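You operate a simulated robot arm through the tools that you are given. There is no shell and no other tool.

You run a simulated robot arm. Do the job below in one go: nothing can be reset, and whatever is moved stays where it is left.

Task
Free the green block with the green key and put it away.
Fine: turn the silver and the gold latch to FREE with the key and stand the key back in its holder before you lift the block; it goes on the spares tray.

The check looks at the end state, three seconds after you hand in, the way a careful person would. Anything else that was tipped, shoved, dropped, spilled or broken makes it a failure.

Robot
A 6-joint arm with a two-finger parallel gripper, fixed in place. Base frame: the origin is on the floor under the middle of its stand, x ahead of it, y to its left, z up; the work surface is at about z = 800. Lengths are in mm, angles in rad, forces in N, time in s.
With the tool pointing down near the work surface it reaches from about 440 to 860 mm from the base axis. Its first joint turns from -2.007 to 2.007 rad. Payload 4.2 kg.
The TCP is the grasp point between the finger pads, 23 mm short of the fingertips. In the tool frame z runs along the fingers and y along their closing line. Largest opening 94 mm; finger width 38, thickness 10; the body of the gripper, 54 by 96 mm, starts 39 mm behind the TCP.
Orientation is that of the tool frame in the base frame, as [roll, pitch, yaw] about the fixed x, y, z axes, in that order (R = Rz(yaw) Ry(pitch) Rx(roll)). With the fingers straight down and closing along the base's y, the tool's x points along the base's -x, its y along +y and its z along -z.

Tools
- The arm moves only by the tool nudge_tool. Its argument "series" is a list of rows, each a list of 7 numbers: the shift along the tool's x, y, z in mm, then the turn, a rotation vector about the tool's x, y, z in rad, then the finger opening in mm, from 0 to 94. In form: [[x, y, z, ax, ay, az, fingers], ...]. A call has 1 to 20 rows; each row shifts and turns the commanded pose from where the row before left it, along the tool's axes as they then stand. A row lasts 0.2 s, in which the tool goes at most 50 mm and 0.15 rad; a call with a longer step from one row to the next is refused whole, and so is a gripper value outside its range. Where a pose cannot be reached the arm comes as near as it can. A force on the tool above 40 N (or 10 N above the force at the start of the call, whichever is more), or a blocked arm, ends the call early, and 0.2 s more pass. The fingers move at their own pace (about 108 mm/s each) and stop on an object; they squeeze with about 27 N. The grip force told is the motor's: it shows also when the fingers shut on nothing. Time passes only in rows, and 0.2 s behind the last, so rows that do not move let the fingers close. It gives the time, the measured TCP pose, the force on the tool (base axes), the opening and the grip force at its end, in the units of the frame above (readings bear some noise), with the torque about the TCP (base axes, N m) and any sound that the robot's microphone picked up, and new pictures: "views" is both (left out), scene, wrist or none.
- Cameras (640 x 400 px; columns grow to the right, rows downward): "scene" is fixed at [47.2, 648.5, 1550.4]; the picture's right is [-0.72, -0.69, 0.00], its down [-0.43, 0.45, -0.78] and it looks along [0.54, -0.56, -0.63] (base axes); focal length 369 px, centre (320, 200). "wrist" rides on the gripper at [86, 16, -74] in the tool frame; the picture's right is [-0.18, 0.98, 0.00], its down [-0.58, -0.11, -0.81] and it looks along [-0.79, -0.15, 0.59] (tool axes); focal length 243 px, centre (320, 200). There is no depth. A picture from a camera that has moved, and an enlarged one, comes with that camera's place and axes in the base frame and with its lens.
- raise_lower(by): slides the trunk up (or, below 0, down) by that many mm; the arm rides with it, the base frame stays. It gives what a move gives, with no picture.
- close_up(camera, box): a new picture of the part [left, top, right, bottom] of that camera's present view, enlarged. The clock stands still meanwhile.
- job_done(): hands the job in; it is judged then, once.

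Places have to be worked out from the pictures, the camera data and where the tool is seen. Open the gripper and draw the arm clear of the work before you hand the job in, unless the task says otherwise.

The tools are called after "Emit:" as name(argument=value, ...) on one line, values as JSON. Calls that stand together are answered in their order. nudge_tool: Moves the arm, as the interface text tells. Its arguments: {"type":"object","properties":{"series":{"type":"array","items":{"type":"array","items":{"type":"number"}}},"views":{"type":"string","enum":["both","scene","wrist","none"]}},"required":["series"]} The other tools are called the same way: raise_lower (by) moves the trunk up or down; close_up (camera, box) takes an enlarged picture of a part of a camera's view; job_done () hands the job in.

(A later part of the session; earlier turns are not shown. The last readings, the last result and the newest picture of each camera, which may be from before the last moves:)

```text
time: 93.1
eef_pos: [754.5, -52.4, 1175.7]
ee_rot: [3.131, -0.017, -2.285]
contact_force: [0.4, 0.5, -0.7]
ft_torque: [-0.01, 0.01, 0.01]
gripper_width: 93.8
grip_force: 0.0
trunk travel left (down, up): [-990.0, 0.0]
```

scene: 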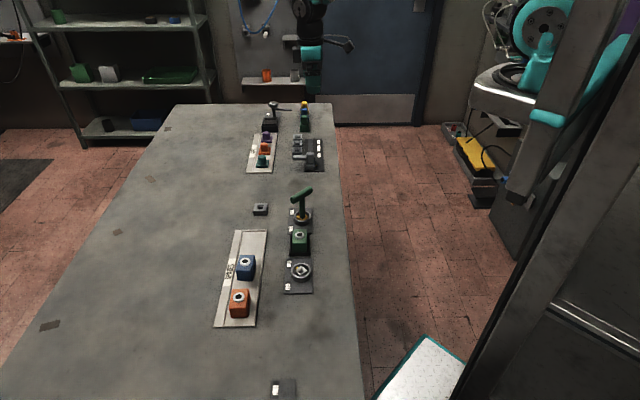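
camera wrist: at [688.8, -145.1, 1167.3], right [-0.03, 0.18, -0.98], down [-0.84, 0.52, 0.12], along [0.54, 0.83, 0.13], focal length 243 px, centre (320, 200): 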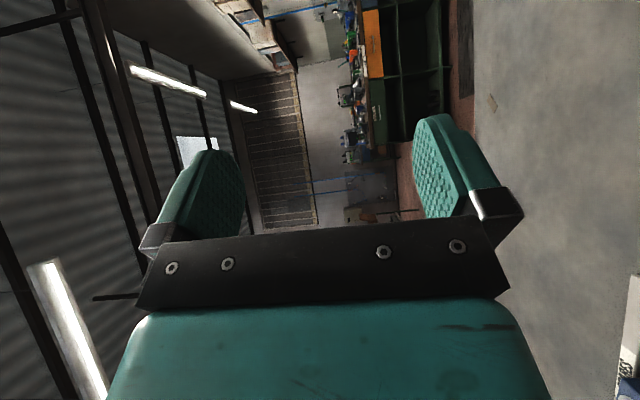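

The arm is back in its normal posture with the tool vertical (yaw -2.285). I correct the small tilt, turn the tool to the usual orientation and bring it over the open bench.

Emit:
nudge_tool(series=[[0, 0, 0, 0.0106, -0.017, 0, 94], [0, 0, 0, 0, 0, 0.143, 94], [0, 0, 0, 0, 0, 0.143, 94], [0, 0, 0, 0, 0, 0.143, 94], [0, 0, 0, 0, 0, 0.143, 94], [0, 0, 0, 0, 0, 0.143, 94], [0, 0, 0, 0, 0, 0.142, 94], [0, 0, 0, 0, 0, 0, 94]], views="none")

Emit:
nudge_tool(series=[[18, 12, 0, 0, 0, 0, 94], [25, 18, 0, 0, 0, 0, 94], [25, 18, 0, 0, 0, 0, 94], [25, 18, 0, 0, 0, 0, 94], [20, 15, 0, 0, 0, 0, 94], [0, 0, 0, 0, 0, 0, 94]], views="both")

```text
time: 94.9
eef_pos: [754.5, -53.6, 1176.5]
ee_rot: [-3.141, 0.003, 3.139]
contact_force: [-0.3, 0.1, 0.5]
ft_torque: [-0.03, 0.0, -0.03]
gripper_width: 94.0
grip_force: 0.0
trunk travel left (down, up): [-990.0, 0.0]
```

```text
time: 96.3
eef_pos: [641.9, 29.6, 1174.3]
ee_rot: [-3.141, 0.002, 3.14]
contact_force: [-1.0, -0.3, 0.1]
ft_torque: [0.02, 0.01, 0.01]
gripper_width: 94.0
grip_force: 0.2
trunk travel left (down, up): [-990.0, 0.0]
camera wrist: at [555.5, 45.4, 1250.6], right [0.19, 0.98, 0.0], down [0.58, -0.11, 0.81], along [0.79, -0.15, -0.59], focal length 243 px, centre (320, 200)
```

scene: 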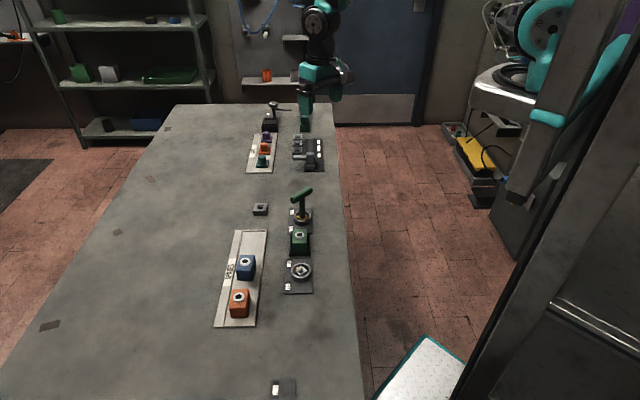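
wrist: 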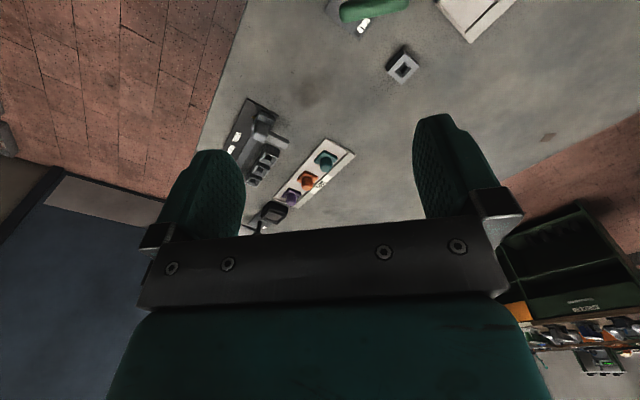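

Emit:
raise_lower(by=-100)

Emit:
raise_lower(by=-60)

Emit:
nudge_tool(series=[[0, 0, 0, 0, 0, 0.14, 94], [0, 0, 0, 0, 0, 0.14, 94], [0, 0, 0, 0, 0, 0.14, 94], [0, 0, 0, 0, 0, 0.14, 94], [0, 0, 0, 0, 0, 0.14, 94], [0, 0, 0, 0, 0, 0.14, 94], [0, 0, 0, 0, 0, 0.14, 94], [0, 0, 0, 0, 0, 0, 94]], views="none")

```text
time: 97.6
eef_pos: [641.9, 28.2, 1075.0]
ee_rot: [3.141, 0.001, 3.14]
contact_force: [0.3, -0.4, 0.1]
ft_torque: [0.01, -0.03, -0.03]
gripper_width: 93.9
grip_force: 0.1
trunk travel left (down, up): [-890.0, 100.0]
```

```text
time: 98.6
eef_pos: [642.7, 28.3, 1014.6]
ee_rot: [3.14, 0.001, 3.14]
contact_force: [-0.1, -0.5, -0.1]
ft_torque: [-0.01, 0.02, 0.01]
gripper_width: 93.9
grip_force: 0.1
trunk travel left (down, up): [-830.0, 160.0]
```

```text
time: 100.4
eef_pos: [641.1, 29.4, 1014.5]
ee_rot: [3.14, 0.0, 2.159]
contact_force: [-0.2, 0.0, -0.4]
ft_torque: [0.0, 0.01, 0.01]
gripper_width: 93.9
grip_force: 0.0
trunk travel left (down, up): [-830.0, 160.0]
```

Emit:
nudge_tool(series=[[0, 0, 0, 0, 0, 0.147, 94], [0, 0, 0, 0, 0, 0.147, 94], [0, 0, 0, 0, 0, 0, 94]], views="none")

Emit:
nudge_tool(series=[[0, 0, 0, 0, 0, 0.147, 94], [0, 0, 0, 0, 0, 0.147, 94], [0, 0, 0, 0, 0, 0, 94]], views="both")

```text
time: 101.2
eef_pos: [641.6, 28.6, 1014.1]
ee_rot: [3.141, 0.0, 1.864]
contact_force: [0.3, -0.3, 0.0]
ft_torque: [0.01, 0.0, 0.0]
gripper_width: 94.2
grip_force: 0.0
trunk travel left (down, up): [-830.0, 160.0]
```

```text
time: 102.0
eef_pos: [642.3, 29.2, 1014.0]
ee_rot: [3.139, -0.001, 1.572]
contact_force: [-0.4, 0.7, 0.4]
ft_torque: [-0.01, -0.05, -0.01]
gripper_width: 93.9
grip_force: 0.1
trunk travel left (down, up): [-830.0, 160.0]
camera wrist: at [658.4, 115.2, 1090.7], right [0.98, -0.18, 0.0], down [-0.11, -0.58, 0.81], along [-0.15, -0.79, -0.59], focal length 243 px, centre (320, 200)
```

scene: 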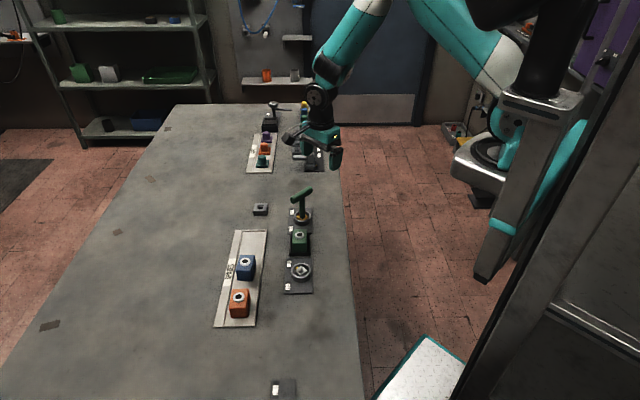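
wrist: 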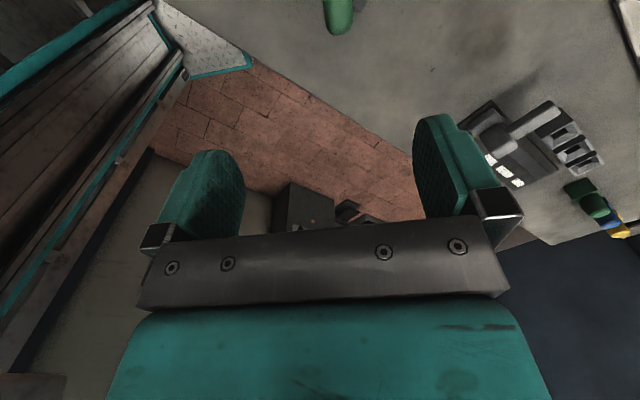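

φ=0 is reachable. I move over the key's bar and look along it.

Emit:
nudge_tool(series=[[12, 4, 0, 0, 0, 0, 94], [16, 5, 0, 0, 0, 0, 94], [16, 5, 0, 0, 0, 0, 94], [14, 3, 0, 0, 0, 0, 94], [0, 0, 0, 0, 0, 0, 94]], views="both")

Emit:
close_up(camera="wrist", box=[220, 0, 420, 200])

Emit:
close_up(camera="scene", box=[275, 160, 345, 235])

```text
time: 103.2
eef_pos: [659.1, 87.5, 1014.7]
ee_rot: [3.14, 0.0, 1.572]
contact_force: [-0.2, -0.9, 0.0]
ft_torque: [0.0, -0.02, 0.02]
gripper_width: 94.2
grip_force: 0.0
trunk travel left (down, up): [-830.0, 160.0]
camera wrist: at [675.8, 173.7, 1090.6], right [0.98, -0.18, 0.0], down [-0.11, -0.58, 0.81], along [-0.15, -0.79, -0.59], focal length 243 px, centre (320, 200)
```

scene: 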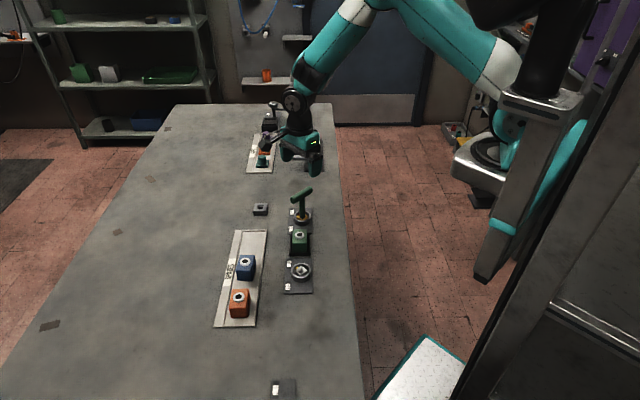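
wrist: 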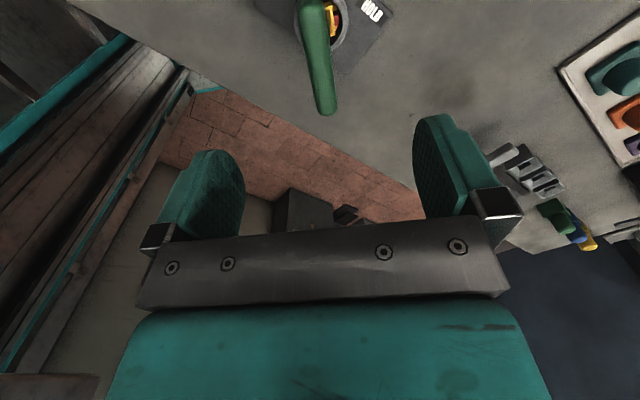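

```text
2.00 times, centred on (320, 100) of wrist
camera zoom: at [675.8, 173.7, 1090.6], right [0.98, -0.18, 0.0], down [-0.11, -0.58, 0.81], along [-0.15, -0.79, -0.59], focal length 485 px, centre (320, 400)
```

zoom: 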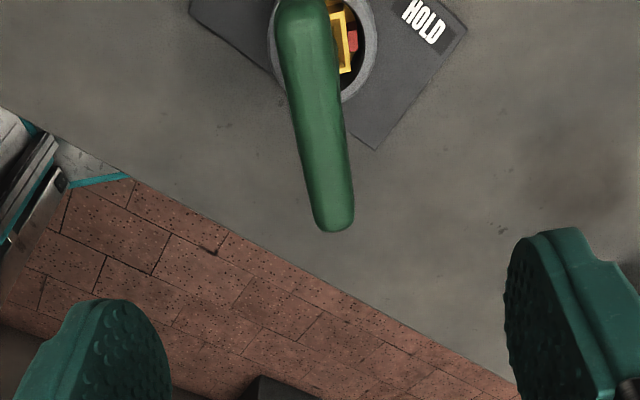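

```text
5.33 times, centred on (310, 198) of scene
camera zoom: at [47.2, 648.5, 1550.4], right [-0.72, -0.69, 0.0], down [-0.43, 0.45, -0.78], along [0.54, -0.56, -0.63], focal length 1966 px, centre (373, 213)
```

zoom: 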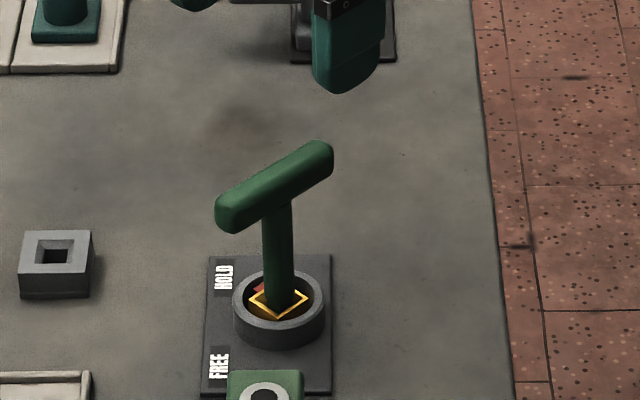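

The bar is centred under the TCP within about 1 mm and aligned within 2°. I descend in two stages with the fingers open.

Emit:
nudge_tool(series=[[0, 0, 12, 0, 0, 0, 94], [0, 0, 20, 0, 0, 0, 94], [0, 0, 20, 0, 0, 0, 94], [0, 0, 20, 0, 0, 0, 94], [0, 0, 14, 0, 0, 0, 94], [0, 0, 0, 0, 0, 0, 94]], views="both")

Emit:
close_up(camera="wrist", box=[180, 0, 480, 240])

Emit:
close_up(camera="scene", box=[265, 140, 345, 235])

```text
time: 104.6
eef_pos: [658.7, 87.4, 928.6]
ee_rot: [3.14, -0.001, 1.573]
contact_force: [0.1, 0.4, 0.4]
ft_torque: [-0.03, -0.01, 0.01]
gripper_width: 94.0
grip_force: 0.0
trunk travel left (down, up): [-830.0, 160.0]
camera wrist: at [675.0, 173.5, 1004.8], right [0.98, -0.18, 0.0], down [-0.11, -0.58, 0.81], along [-0.15, -0.79, -0.59], focal length 243 px, centre (320, 200)
```

scene: 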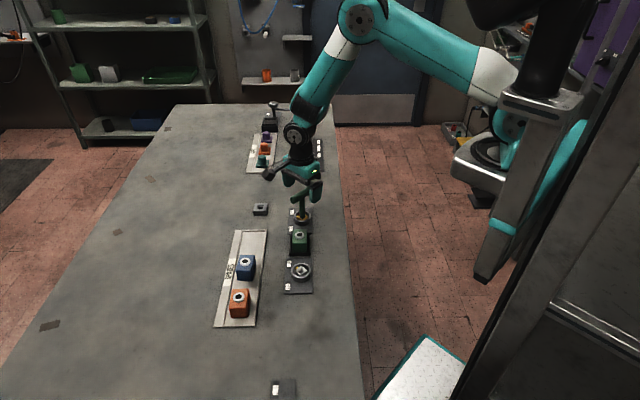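
wrist: 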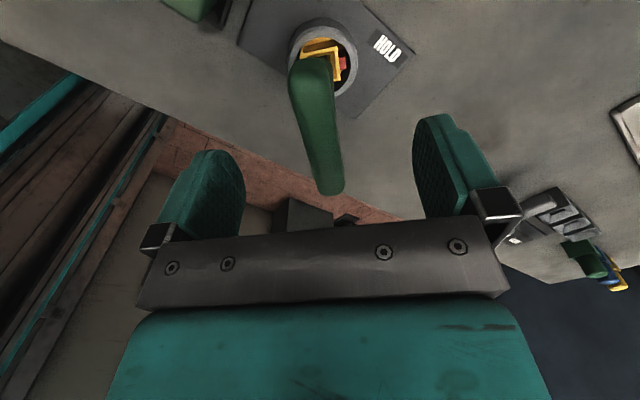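

```text
1.67 times, centred on (330, 120) of wrist
camera zoom: at [675.0, 173.5, 1004.8], right [0.98, -0.18, 0.0], down [-0.11, -0.58, 0.81], along [-0.15, -0.79, -0.59], focal length 404 px, centre (303, 333)
```

zoom: 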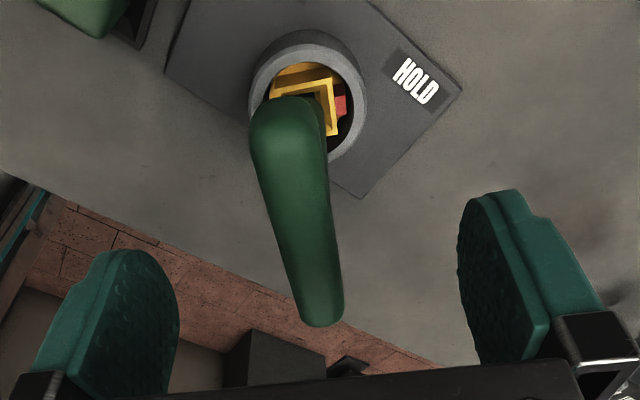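

```text
4.21 times, centred on (305, 188) of scene
camera zoom: at [47.2, 648.5, 1550.4], right [-0.72, -0.69, 0.0], down [-0.43, 0.45, -0.78], along [0.54, -0.56, -0.63], focal length 1552 px, centre (383, 253)
```

zoom: 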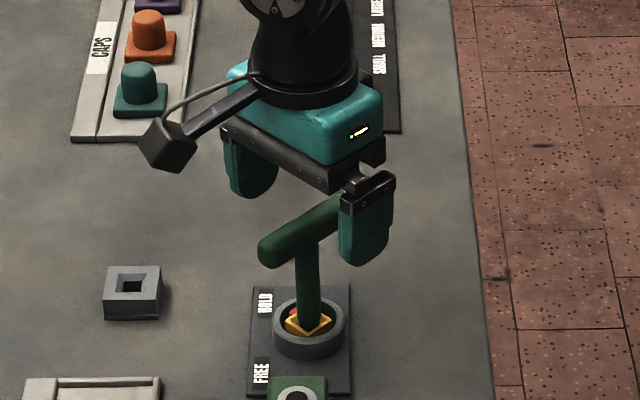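

Emit:
nudge_tool(series=[[0, 1.3, 8, 0, 0, 0.025, 94], [0, 0, 10, 0, 0, 0, 94], [0, 0, 10, 0, 0, 0, 94], [0, 0, 0, 0, 0, 0, 94], [0, 0, 0, 0, 0, 0, 50], [0, 0, 0, 0, 0, 0, 0], [0, 0, 0, 0, 0, 0, 0], [0, 0, 0, 0, 0, 0, 0]], views="both")

Emit:
close_up(camera="wrist", box=[180, 0, 480, 240])

Emit:
close_up(camera="scene", box=[265, 140, 345, 235])

```text
time: 106.4
eef_pos: [661.5, 86.3, 900.6]
ee_rot: [3.14, 0.002, 1.545]
contact_force: [0.7, 0.9, -0.2]
ft_torque: [0.01, -0.03, 0.03]
gripper_width: 17.7
grip_force: 27.0
trunk travel left (down, up): [-830.0, 160.0]
camera wrist: at [678.9, 172.2, 976.7], right [0.98, -0.21, 0.0], down [-0.12, -0.58, 0.81], along [-0.17, -0.79, -0.59], focal length 243 px, centre (320, 200)
```

scene: 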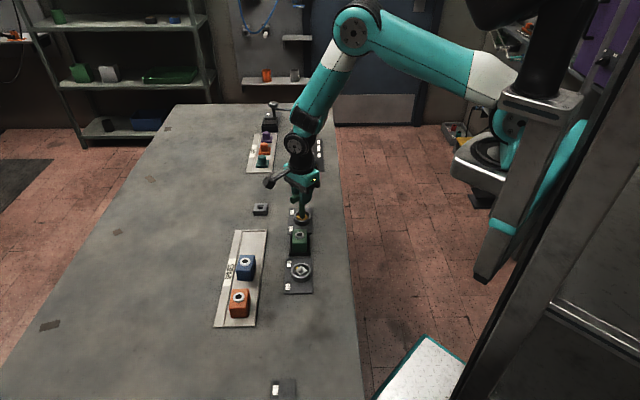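
wrist: 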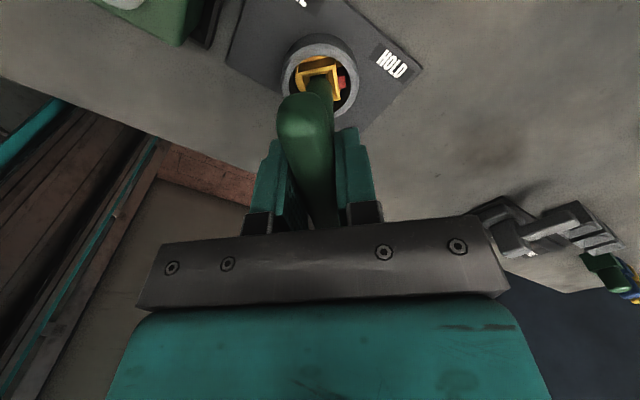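

```text
1.67 times, centred on (330, 120) of wrist
camera zoom: at [678.9, 172.2, 976.7], right [0.98, -0.21, 0.0], down [-0.12, -0.58, 0.81], along [-0.17, -0.79, -0.59], focal length 404 px, centre (303, 333)
```

zoom: 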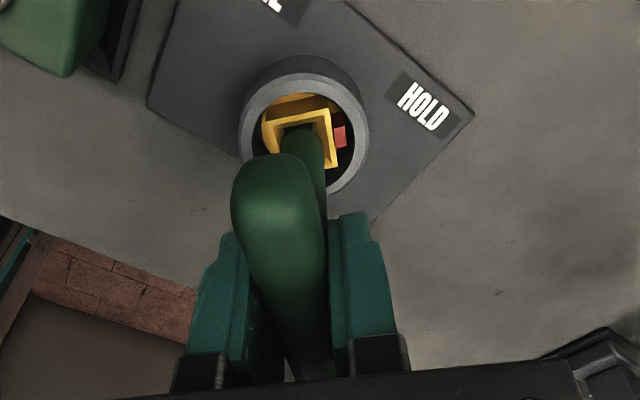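

```text
4.21 times, centred on (305, 188) of scene
camera zoom: at [47.2, 648.5, 1550.4], right [-0.72, -0.69, 0.0], down [-0.43, 0.45, -0.78], along [0.54, -0.56, -0.63], focal length 1552 px, centre (383, 253)
```

zoom: 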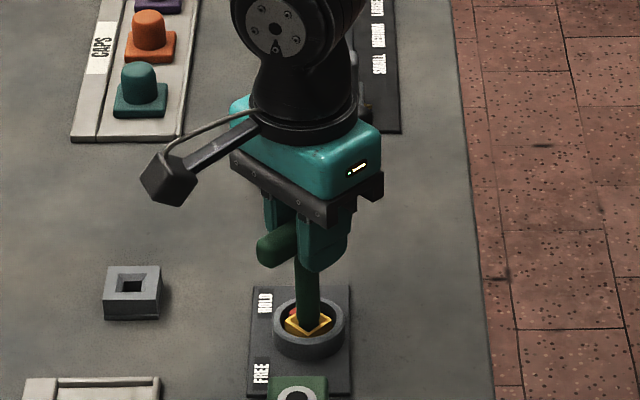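

The bar is gripped squarely (17.7 mm) with the key in the gold socket and almost no side force. I begin turning counter-clockwise in small steps, watching force and torque.

Emit:
nudge_tool(series=[[0, 0, 0, 0, 0, -0.06, 0], [0, 0, 0, 0, 0, -0.1, 0], [0, 0, 0, 0, 0, -0.1, 0], [0, 0, 0, 0, 0, 0, 0]], views="both")

Emit:
close_up(camera="wrist", box=[240, 0, 440, 160])

Emit:
close_up(camera="scene", box=[275, 160, 345, 235])

```text
time: 107.4
eef_pos: [660.2, 85.8, 901.0]
ee_rot: [3.139, 0.0, 1.808]
contact_force: [3.8, 1.2, -0.1]
ft_torque: [0.02, -0.29, -0.03]
gripper_width: 17.7
grip_force: 26.2
trunk travel left (down, up): [-830.0, 160.0]
camera wrist: at [656.2, 174.3, 977.0], right [1.0, 0.05, 0.0], down [0.03, -0.59, 0.81], along [0.04, -0.81, -0.59], focal length 243 px, centre (320, 200)
```

scene: 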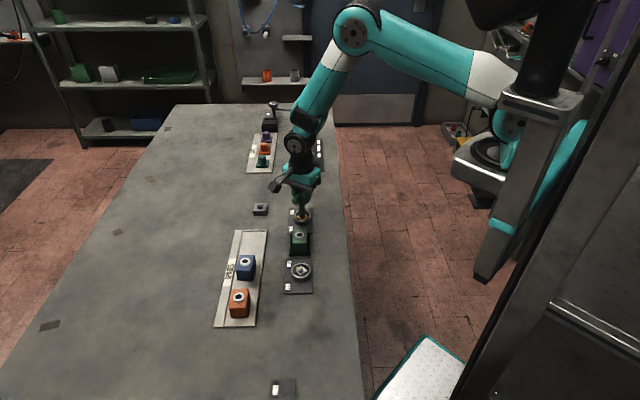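
wrist: 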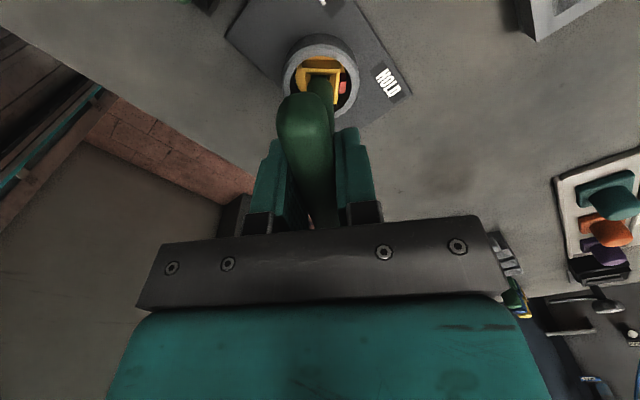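

```text
2.50 times, centred on (340, 80) of wrist
camera zoom: at [656.2, 174.3, 977.0], right [1.0, 0.05, 0.0], down [0.03, -0.59, 0.81], along [0.04, -0.81, -0.59], focal length 606 px, centre (270, 500)
```

zoom: 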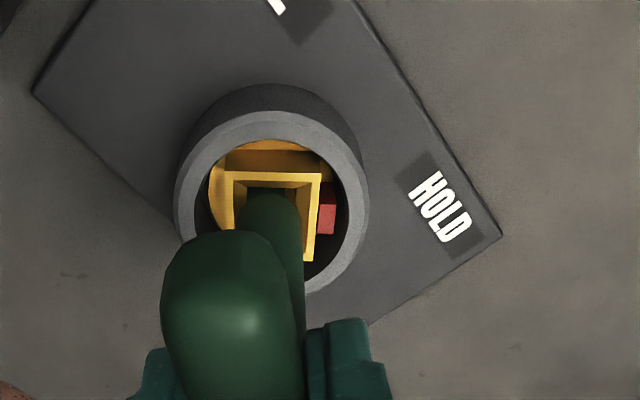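

```text
5.33 times, centred on (310, 198) of scene
camera zoom: at [47.2, 648.5, 1550.4], right [-0.72, -0.69, 0.0], down [-0.43, 0.45, -0.78], along [0.54, -0.56, -0.63], focal length 1966 px, centre (373, 213)
```

zoom: 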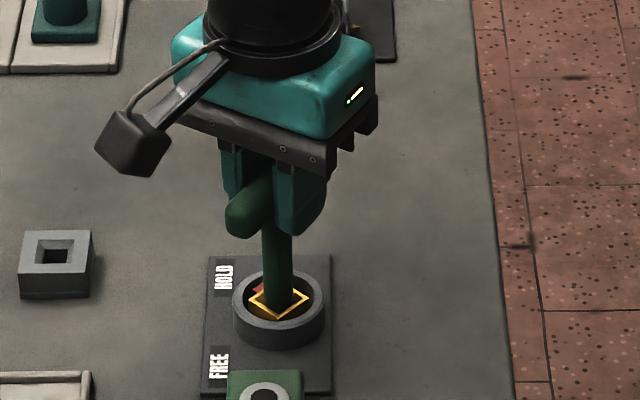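

Emit:
nudge_tool(series=[[0, 0, 0, 0, 0, -0.1, 0], [0, 0, 0, 0, 0, -0.1, 0], [0, 0, 0, 0, 0, -0.1, 0], [0, 0, 0, 0, 0, 0, 0]], views="both")

Emit:
close_up(camera="wrist", box=[240, 0, 440, 160])

Emit:
close_up(camera="scene", box=[275, 160, 345, 235])

```text
time: 108.4
eef_pos: [660.5, 85.2, 901.7]
ee_rot: [3.138, 0.001, 2.108]
contact_force: [9.2, -5.1, 3.5]
ft_torque: [-0.42, -0.78, -0.06]
gripper_width: 17.8
grip_force: 26.6
trunk travel left (down, up): [-830.0, 160.0]
camera wrist: at [630.8, 168.5, 977.0], right [0.94, 0.34, 0.0], down [0.2, -0.56, 0.81], along [0.28, -0.76, -0.59], focal length 243 px, centre (320, 200)
```

scene: 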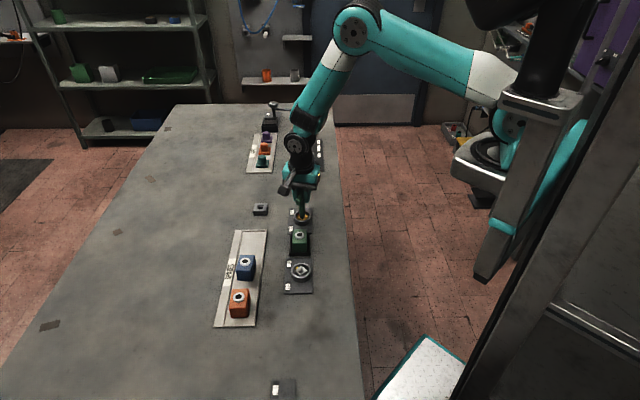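
wrist: 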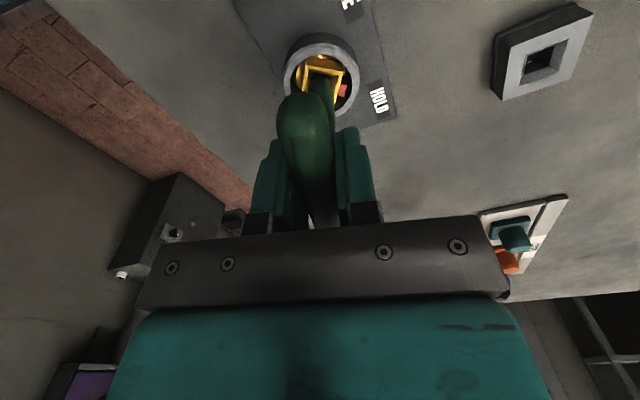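

```text
2.50 times, centred on (340, 80) of wrist
camera zoom: at [630.8, 168.5, 977.0], right [0.94, 0.34, 0.0], down [0.2, -0.56, 0.81], along [0.28, -0.76, -0.59], focal length 606 px, centre (270, 500)
```

zoom: 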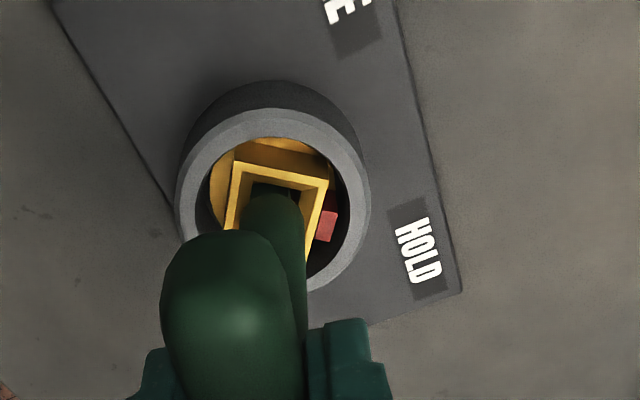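

```text
5.33 times, centred on (310, 198) of scene
camera zoom: at [47.2, 648.5, 1550.4], right [-0.72, -0.69, 0.0], down [-0.43, 0.45, -0.78], along [0.54, -0.56, -0.63], focal length 1966 px, centre (373, 213)
```

zoom: 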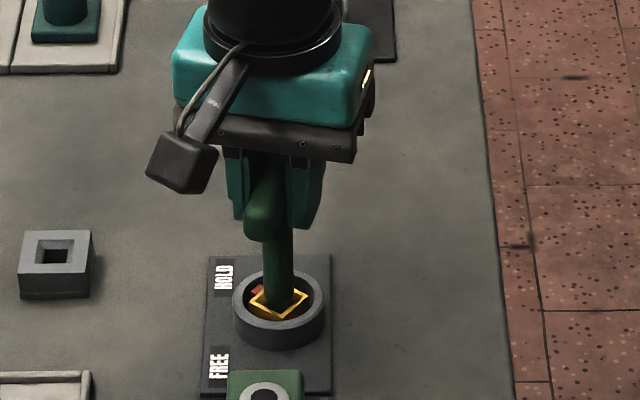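

The tool has turned 32° and the socket frame has started to follow (about 9°) after taking up the key's play; side force is about 10 N toward +x,-y. I shift slightly that way to relieve it and continue.

Emit:
nudge_tool(series=[[-1.6, 0.8, 0, 0, 0, 0, 0], [0, 0, 0, 0, 0, 0, 0]], views="none")

Emit:
nudge_tool(series=[[0, 0, 0, 0, 0, -0.1, 0], [0, 0, 0, 0, 0, -0.1, 0], [0, 0, 0, 0, 0, 0, 0]], views="none")

Emit:
close_up(camera="wrist", box=[240, 0, 440, 160])

Emit:
close_up(camera="scene", box=[275, 160, 345, 235])

```text
time: 109.0
eef_pos: [661.5, 85.7, 900.9]
ee_rot: [3.14, 0.002, 2.11]
contact_force: [4.7, -0.2, 7.1]
ft_torque: [-0.02, -0.39, -0.02]
gripper_width: 17.6
grip_force: 27.4
trunk travel left (down, up): [-830.0, 160.0]
```

```text
time: 109.8
eef_pos: [661.5, 85.4, 900.2]
ee_rot: [3.14, -0.001, 2.309]
contact_force: [5.5, 1.6, 7.6]
ft_torque: [0.14, -0.38, 0.01]
gripper_width: 17.8
grip_force: 26.9
trunk travel left (down, up): [-830.0, 160.0]
```

```text
2.50 times, centred on (340, 80) of wrist
camera zoom: at [615.7, 160.8, 976.7], right [0.85, 0.53, 0.0], down [0.31, -0.5, 0.81], along [0.42, -0.69, -0.59], focal length 606 px, centre (270, 500)
```

zoom: 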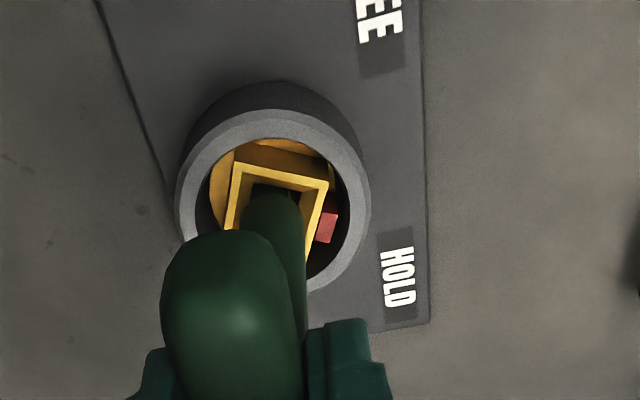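

```text
5.33 times, centred on (310, 198) of scene
camera zoom: at [47.2, 648.5, 1550.4], right [-0.72, -0.69, 0.0], down [-0.43, 0.45, -0.78], along [0.54, -0.56, -0.63], focal length 1966 px, centre (373, 213)
```

zoom: 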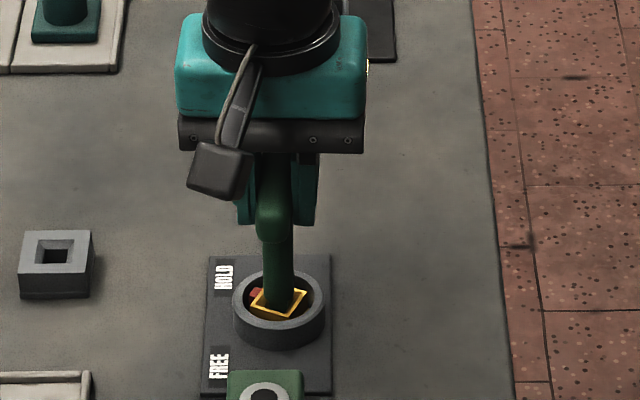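

The socket now follows the key one-to-one with roughly 22° of play to take up. I continue turning.

Emit:
nudge_tool(series=[[0, 0, -0.4, 0, 0, -0.1, 0], [0, 0, 0, 0, 0, -0.1, 0], [0, 0, 0, 0, 0, -0.1, 0], [0, 0, 0, 0, 0, -0.1, 0], [0, 0, 0, 0, 0, 0, 0]], views="none")

Emit:
close_up(camera="wrist", box=[240, 0, 440, 160])

Emit:
close_up(camera="scene", box=[275, 160, 345, 235])

```text
time: 111.0
eef_pos: [662.4, 86.3, 900.4]
ee_rot: [3.139, 0.002, 2.709]
contact_force: [12.3, 3.0, 1.0]
ft_torque: [0.28, -0.93, -0.05]
gripper_width: 17.7
grip_force: 27.6
trunk travel left (down, up): [-830.0, 160.0]
```

```text
2.50 times, centred on (340, 80) of wrist
camera zoom: at [590.5, 136.9, 976.6], right [0.58, 0.81, 0.0], down [0.48, -0.34, 0.81], along [0.66, -0.47, -0.59], focal length 606 px, centre (270, 500)
```

zoom: 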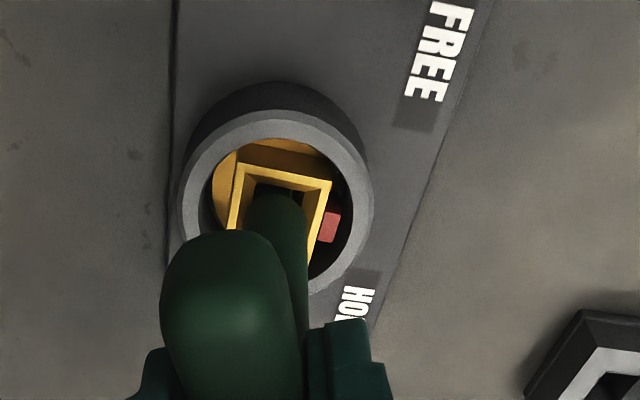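

```text
5.33 times, centred on (310, 198) of scene
camera zoom: at [47.2, 648.5, 1550.4], right [-0.72, -0.69, 0.0], down [-0.43, 0.45, -0.78], along [0.54, -0.56, -0.63], focal length 1966 px, centre (373, 213)
```

zoom: 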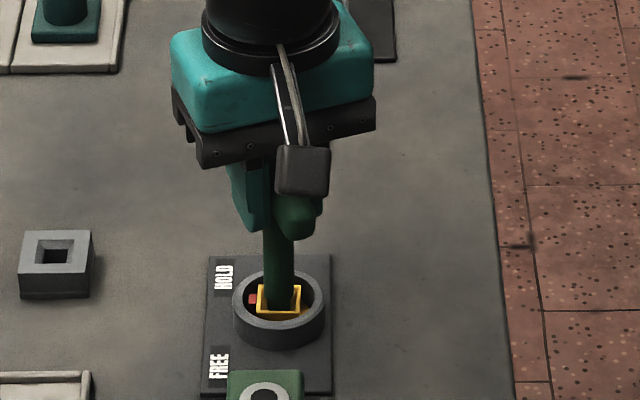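

The gold tab is halfway. I relieve the side force and keep turning.

Emit:
nudge_tool(series=[[-1.2, 0.9, 0, 0, 0, -0.05, 0], [0, 0, 0, 0, 0, -0.1, 0], [0, 0, 0, 0, 0, -0.1, 0], [0, 0, 0, 0, 0, -0.1, 0], [0, 0, 0, 0, 0, 0, 0]], views="none")

Emit:
close_up(camera="wrist", box=[240, 0, 440, 160])

Emit:
close_up(camera="scene", box=[275, 160, 345, 235])

```text
time: 112.2
eef_pos: [663.3, 86.7, 901.2]
ee_rot: [3.141, 0.001, 3.06]
contact_force: [3.2, 5.9, 0.3]
ft_torque: [0.5, -0.27, -0.04]
gripper_width: 17.8
grip_force: 27.2
trunk travel left (down, up): [-830.0, 160.0]
```

```text
2.50 times, centred on (340, 80) of wrist
camera zoom: at [578.5, 109.9, 976.7], right [0.26, 0.96, 0.0], down [0.57, -0.16, 0.81], along [0.78, -0.21, -0.59], focal length 606 px, centre (270, 500)
```

zoom: 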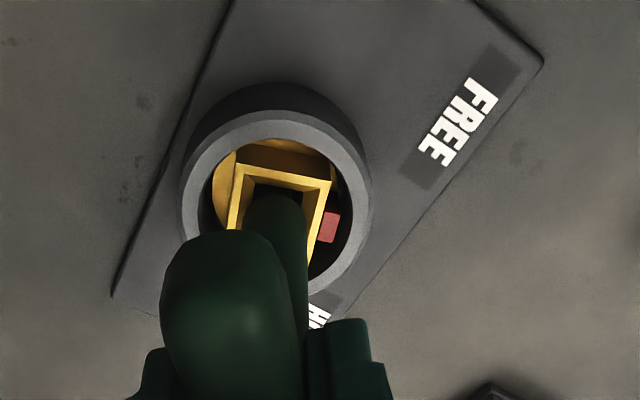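

```text
5.33 times, centred on (310, 198) of scene
camera zoom: at [47.2, 648.5, 1550.4], right [-0.72, -0.69, 0.0], down [-0.43, 0.45, -0.78], along [0.54, -0.56, -0.63], focal length 1966 px, centre (373, 213)
```

zoom: 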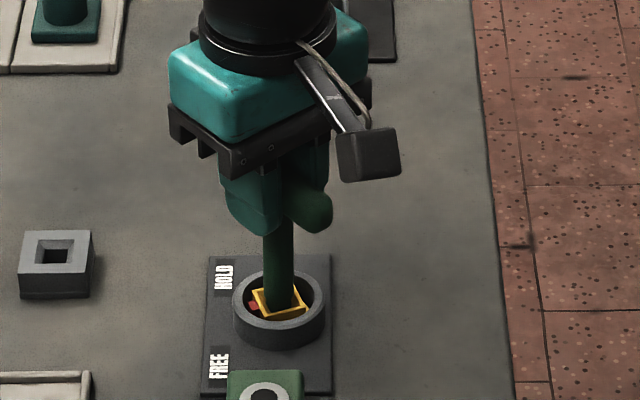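

Emit:
nudge_tool(series=[[-0.4, 1.0, 0, 0, 0, -0.05, 0], [0, 0, 0, 0, 0, -0.1, 0], [0, 0, 0, 0, 0, -0.1, 0], [0, 0, 0, 0, 0, -0.05, 0], [0, 0, 0, 0, 0, 0, 0]], views="none")

Emit:
close_up(camera="wrist", box=[240, 0, 440, 160])

Emit:
close_up(camera="scene", box=[285, 190, 325, 235])

```text
time: 113.4
eef_pos: [663.8, 86.5, 900.1]
ee_rot: [-3.14, 0.0, -2.925]
contact_force: [-1.5, 4.8, -0.1]
ft_torque: [0.38, 0.17, -0.04]
gripper_width: 17.6
grip_force: 26.9
trunk travel left (down, up): [-830.0, 160.0]
```

```text
2.50 times, centred on (340, 80) of wrist
camera zoom: at [575.9, 84.9, 976.7], right [-0.03, 1.0, 0.0], down [0.59, 0.02, 0.81], along [0.81, 0.03, -0.59], focal length 606 px, centre (270, 500)
```

zoom: 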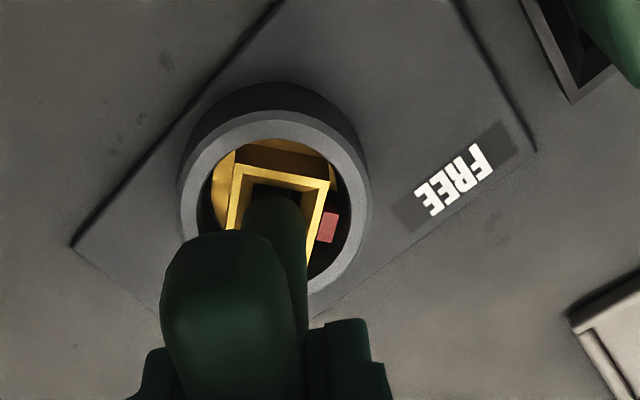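

```text
8.89 times, centred on (305, 212) of scene
camera zoom: at [47.2, 648.5, 1550.4], right [-0.72, -0.69, 0.0], down [-0.43, 0.45, -0.78], along [0.54, -0.56, -0.63], focal length 3276 px, centre (453, 89)
```

zoom: 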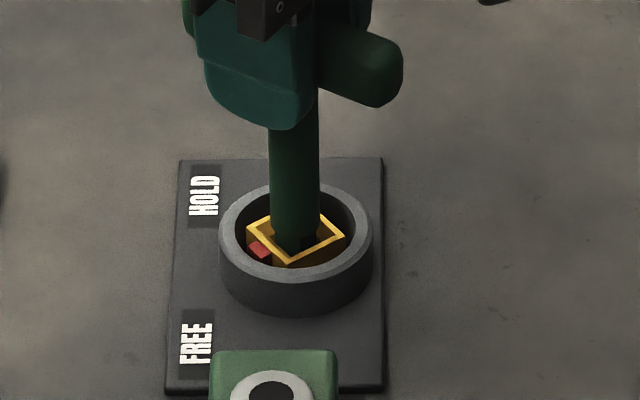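

The gold tab is at about 80°. I turn the last ~10° and check.

Emit:
nudge_tool(series=[[0, 0.6, 0, 0, 0, -0.06, 0], [0, 0, 0, 0, 0, -0.06, 0], [0, 0, 0, 0, 0, -0.06, 0], [0, 0, 0, 0, 0, 0, 0]], views="none")

Emit:
close_up(camera="wrist", box=[240, 0, 440, 160])

Emit:
close_up(camera="scene", box=[285, 190, 325, 235])

```text
time: 114.4
eef_pos: [663.5, 87.5, 899.8]
ee_rot: [3.141, 0.002, -2.746]
contact_force: [-1.2, 3.6, -2.3]
ft_torque: [0.26, 0.12, -0.12]
gripper_width: 17.6
grip_force: 26.8
trunk travel left (down, up): [-830.0, 160.0]
```

```text
2.50 times, centred on (340, 80) of wrist
camera zoom: at [577.6, 69.9, 976.7], right [-0.21, 0.98, 0.0], down [0.58, 0.12, 0.81], along [0.79, 0.17, -0.59], focal length 606 px, centre (270, 500)
```

zoom: 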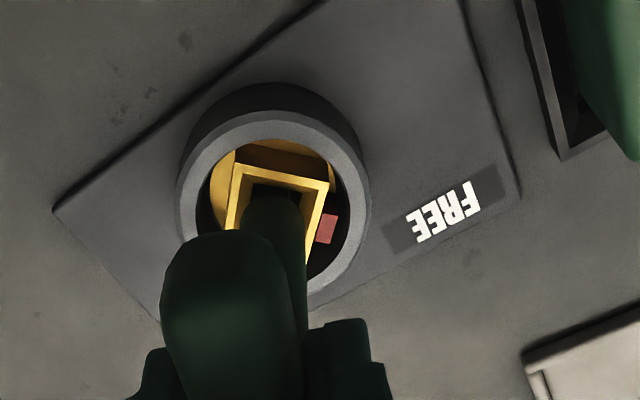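

```text
8.89 times, centred on (305, 212) of scene
camera zoom: at [47.2, 648.5, 1550.4], right [-0.72, -0.69, 0.0], down [-0.43, 0.45, -0.78], along [0.54, -0.56, -0.63], focal length 3276 px, centre (453, 89)
```

zoom: 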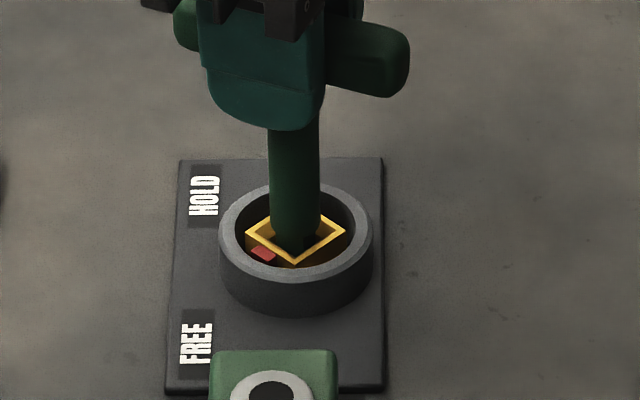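

The gold frame is square with the base again and its red tab points at FREE. I turn the key back ~22° within its play so it hangs free in the socket, then check the latch stays.

Emit:
nudge_tool(series=[[0, 0, 0, 0, 0, 0.09, 0], [0, 0, 0, 0, 0, 0.1, 0], [0, 0, 0, 0, 0, 0.1, 0], [0, 0, 0, 0, 0, 0.08, 0], [0, 0, 0, 0, 0, 0, 0]], views="both")

Emit:
close_up(camera="scene", box=[285, 190, 325, 235])

Emit:
close_up(camera="wrist", box=[240, 0, 440, 160])

```text
time: 115.6
eef_pos: [663.5, 88.2, 902.3]
ee_rot: [3.141, 0.001, -3.116]
contact_force: [-0.9, 0.7, 0.0]
ft_torque: [0.03, 0.03, 0.03]
gripper_width: 17.8
grip_force: 27.6
trunk travel left (down, up): [-830.0, 160.0]
camera wrist: at [577.2, 102.6, 977.0], right [0.16, 0.99, 0.0], down [0.58, -0.09, 0.81], along [0.8, -0.13, -0.59], focal length 243 px, centre (320, 200)
```

scene: 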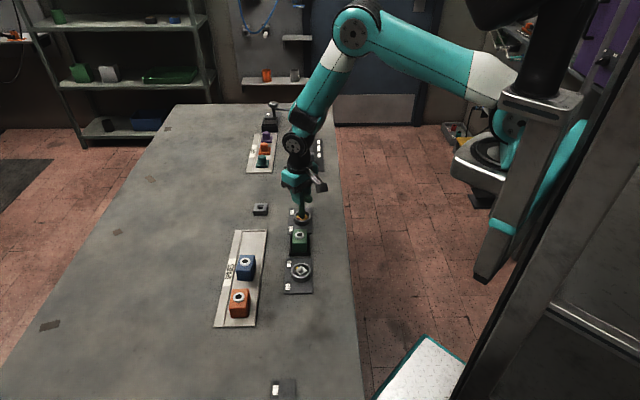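
wrist: 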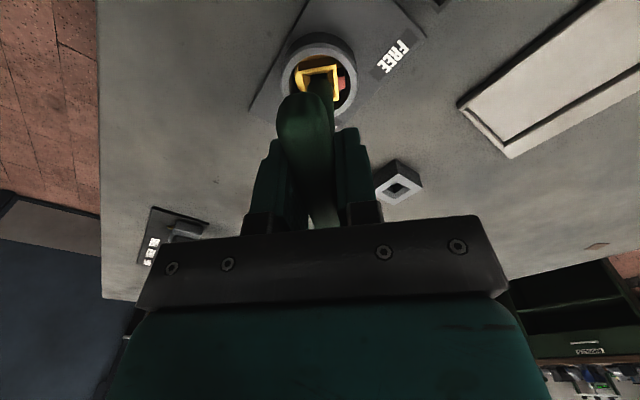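

```text
8.89 times, centred on (305, 212) of scene
camera zoom: at [47.2, 648.5, 1550.4], right [-0.72, -0.69, 0.0], down [-0.43, 0.45, -0.78], along [0.54, -0.56, -0.63], focal length 3276 px, centre (453, 89)
```

zoom: 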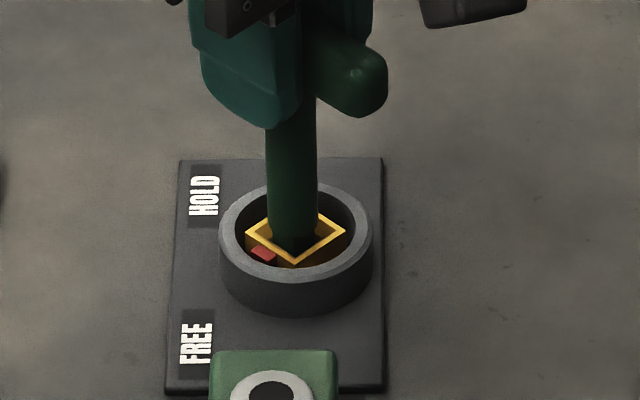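

```text
2.50 times, centred on (340, 80) of wrist
camera zoom: at [577.2, 102.6, 977.0], right [0.16, 0.99, 0.0], down [0.58, -0.09, 0.81], along [0.8, -0.13, -0.59], focal length 606 px, centre (270, 500)
```

zoom: 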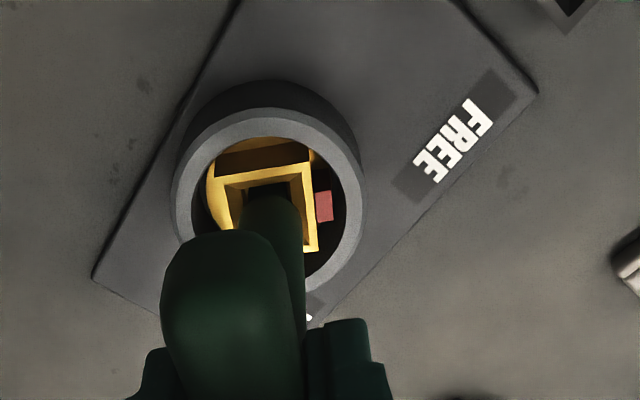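

The latch stays at FREE and the key is loose in it. I lift the key out slowly and check the grip and the latch.

Emit:
nudge_tool(series=[[0, 0, -4, 0, 0, 0, 0], [0, 0, -8, 0, 0, 0, 0], [0, 0, -12, 0, 0, 0, 0], [0, 0, -14, 0, 0, 0, 0], [0, 0, -14, 0, 0, 0, 0], [0, 0, -10, 0, 0, 0, 0], [0, 0, 0, 0, 0, 0, 0]], views="both")

Emit:
close_up(camera="scene", box=[275, 150, 345, 240])

Emit:
close_up(camera="wrist", box=[240, 0, 440, 160])

```text
time: 117.2
eef_pos: [664.9, 86.3, 963.4]
ee_rot: [-3.141, 0.002, -3.117]
contact_force: [-0.1, -0.3, -1.6]
ft_torque: [-0.04, -0.01, -0.01]
gripper_width: 17.7
grip_force: 26.7
trunk travel left (down, up): [-830.0, 160.0]
camera wrist: at [577.2, 100.4, 1040.0], right [0.16, 0.99, 0.0], down [0.58, -0.09, 0.81], along [0.8, -0.13, -0.59], focal length 243 px, centre (320, 200)
```

scene: 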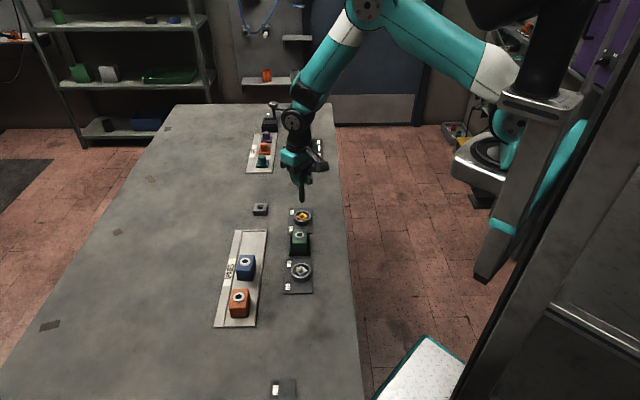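
wrist: 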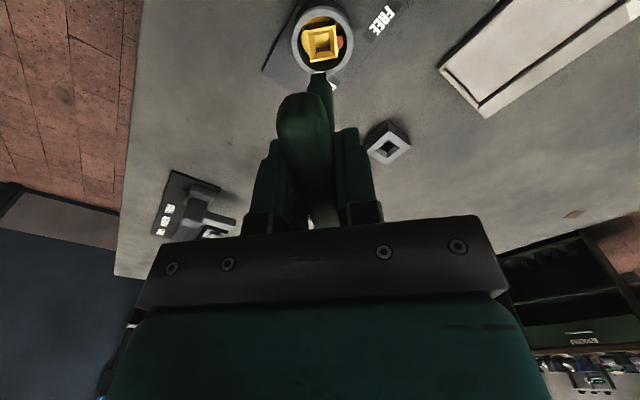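

```text
4.44 times, centred on (310, 195) of scene
camera zoom: at [47.2, 648.5, 1550.4], right [-0.72, -0.69, 0.0], down [-0.43, 0.45, -0.78], along [0.54, -0.56, -0.63], focal length 1638 px, centre (364, 222)
```

zoom: 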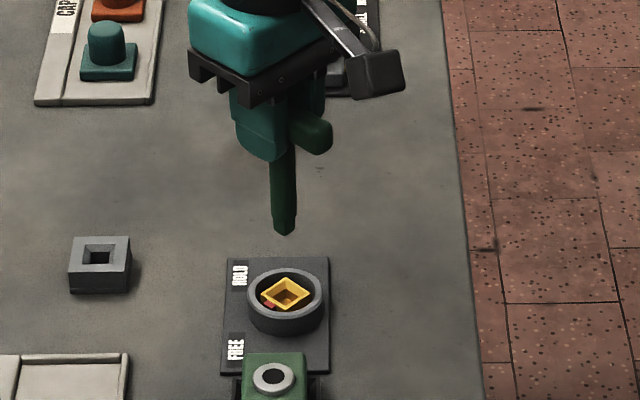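

```text
2.50 times, centred on (340, 80) of wrist
camera zoom: at [577.2, 100.4, 1040.0], right [0.16, 0.99, 0.0], down [0.58, -0.09, 0.81], along [0.8, -0.13, -0.59], focal length 606 px, centre (270, 500)
```

zoom: 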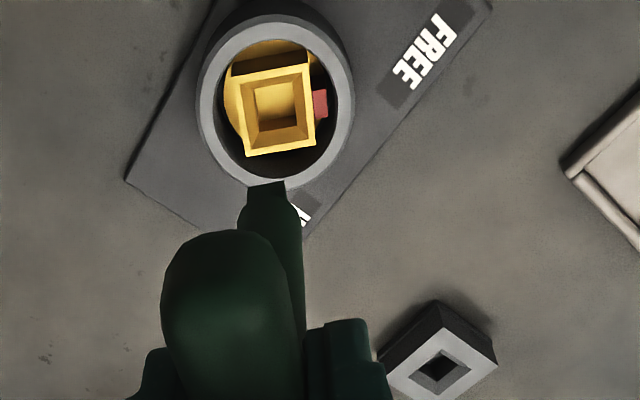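

The key came out cleanly, and the gold latch stays at FREE (frame square, tab toward +y). I raise slightly and carry the key gently toward the silver latch, checking the grip halfway.

Emit:
nudge_tool(series=[[0, 0, -6, 0, 0, 0, 0], [0, 0, -9, 0, 0, 0, 0], [3, 3, 0, 0, 0, 0, 0], [6, 6, 0, 0, 0, 0, 0], [9, 9.5, 0, 0, 0, 0, 0], [9, 9.5, 0, 0, 0, 0, 0], [9, 9.5, 0, 0, 0, 0, 0], [9, 9.5, 0, 0, 0, 0, 0], [9, 9.5, 0, 0, 0, 0, 0], [9, 9.5, 0, 0, 0, 0, 0], [6, 6, 0, 0, 0, 0, 0], [3, 3, 0, 0, 0, 0, 0], [0, 0, 0, 0, 0, 0, 0]], views="scene")

```text
time: 120.0
eef_pos: [588.6, 161.2, 977.1]
ee_rot: [3.141, 0.003, -3.115]
contact_force: [0.0, 0.3, -1.9]
ft_torque: [0.02, 0.04, 0.0]
gripper_width: 17.7
grip_force: 27.4
trunk travel left (down, up): [-830.0, 160.0]
```

scene: 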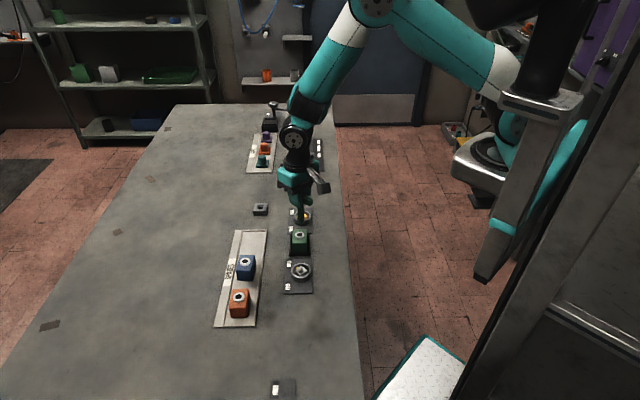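

Emit:
nudge_tool(series=[[3, 3, 0, 0, 0, 0, 0], [6, 6.5, 0, 0, 0, 0, 0], [9, 9.5, 0, 0, 0, 0, 0], [9, 9.5, 0, 0, 0, 0, 0], [9, 9.5, 0, 0, 0, 0, 0], [9, 9.5, 0, 0, 0, 0, 0], [9, 9.5, 0, 0, 0, 0, 0], [9, 10, 0, 0, 0, 0, 0], [6, 6.5, 0, 0, 0, 0, 0], [3, 3, 0, 0, 0, 0, 0], [0, 0, 15, 0, 0, 0, 0], [0, 0, 0, 0, 0, 0, 0]], views="both")

Emit:
close_up(camera="wrist", box=[240, 0, 440, 160])

Emit:
close_up(camera="scene", box=[265, 190, 335, 300])

```text
time: 122.6
eef_pos: [515.0, 236.2, 964.1]
ee_rot: [-3.141, 0.002, -3.117]
contact_force: [1.1, 0.0, -0.8]
ft_torque: [-0.01, 0.01, -0.04]
gripper_width: 17.7
grip_force: 27.0
trunk travel left (down, up): [-830.0, 160.0]
camera wrist: at [428.8, 250.1, 1039.6], right [0.16, 0.99, 0.0], down [0.58, -0.09, 0.81], along [0.8, -0.13, -0.59], focal length 243 px, centre (320, 200)
```

scene: 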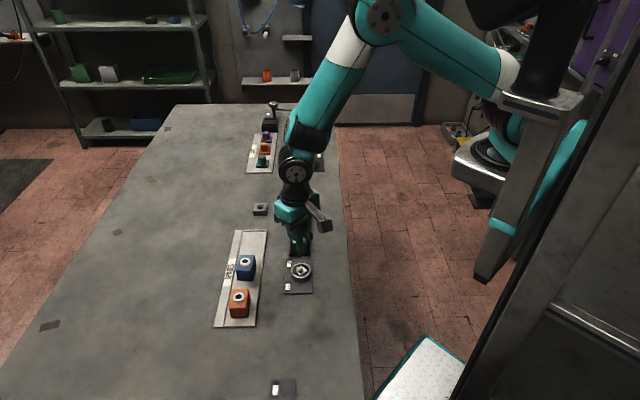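
wrist: 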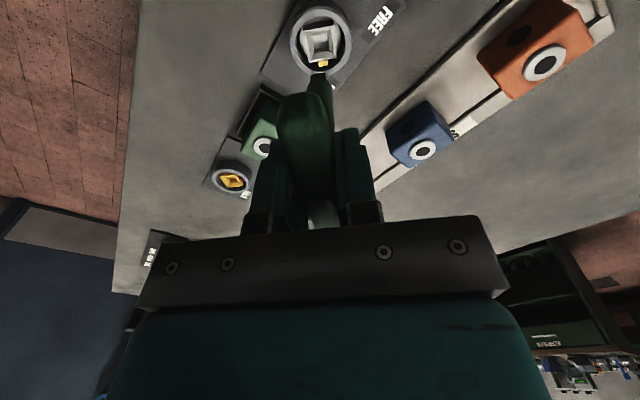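

```text
2.50 times, centred on (340, 80) of wrist
camera zoom: at [428.8, 250.1, 1039.6], right [0.16, 0.99, 0.0], down [0.58, -0.09, 0.81], along [0.8, -0.13, -0.59], focal length 606 px, centre (270, 500)
```

zoom: 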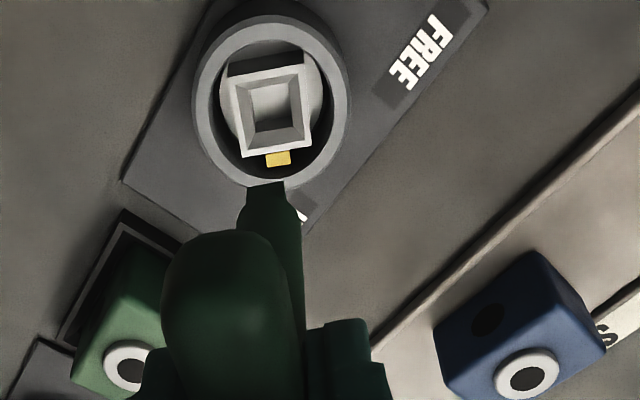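

```text
3.64 times, centred on (300, 245) of scene
camera zoom: at [47.2, 648.5, 1550.4], right [-0.72, -0.69, 0.0], down [-0.43, 0.45, -0.78], along [0.54, -0.56, -0.63], focal length 1340 px, centre (393, 36)
```

zoom: 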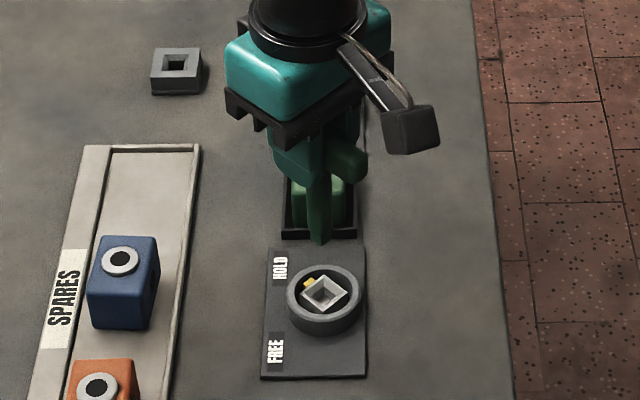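

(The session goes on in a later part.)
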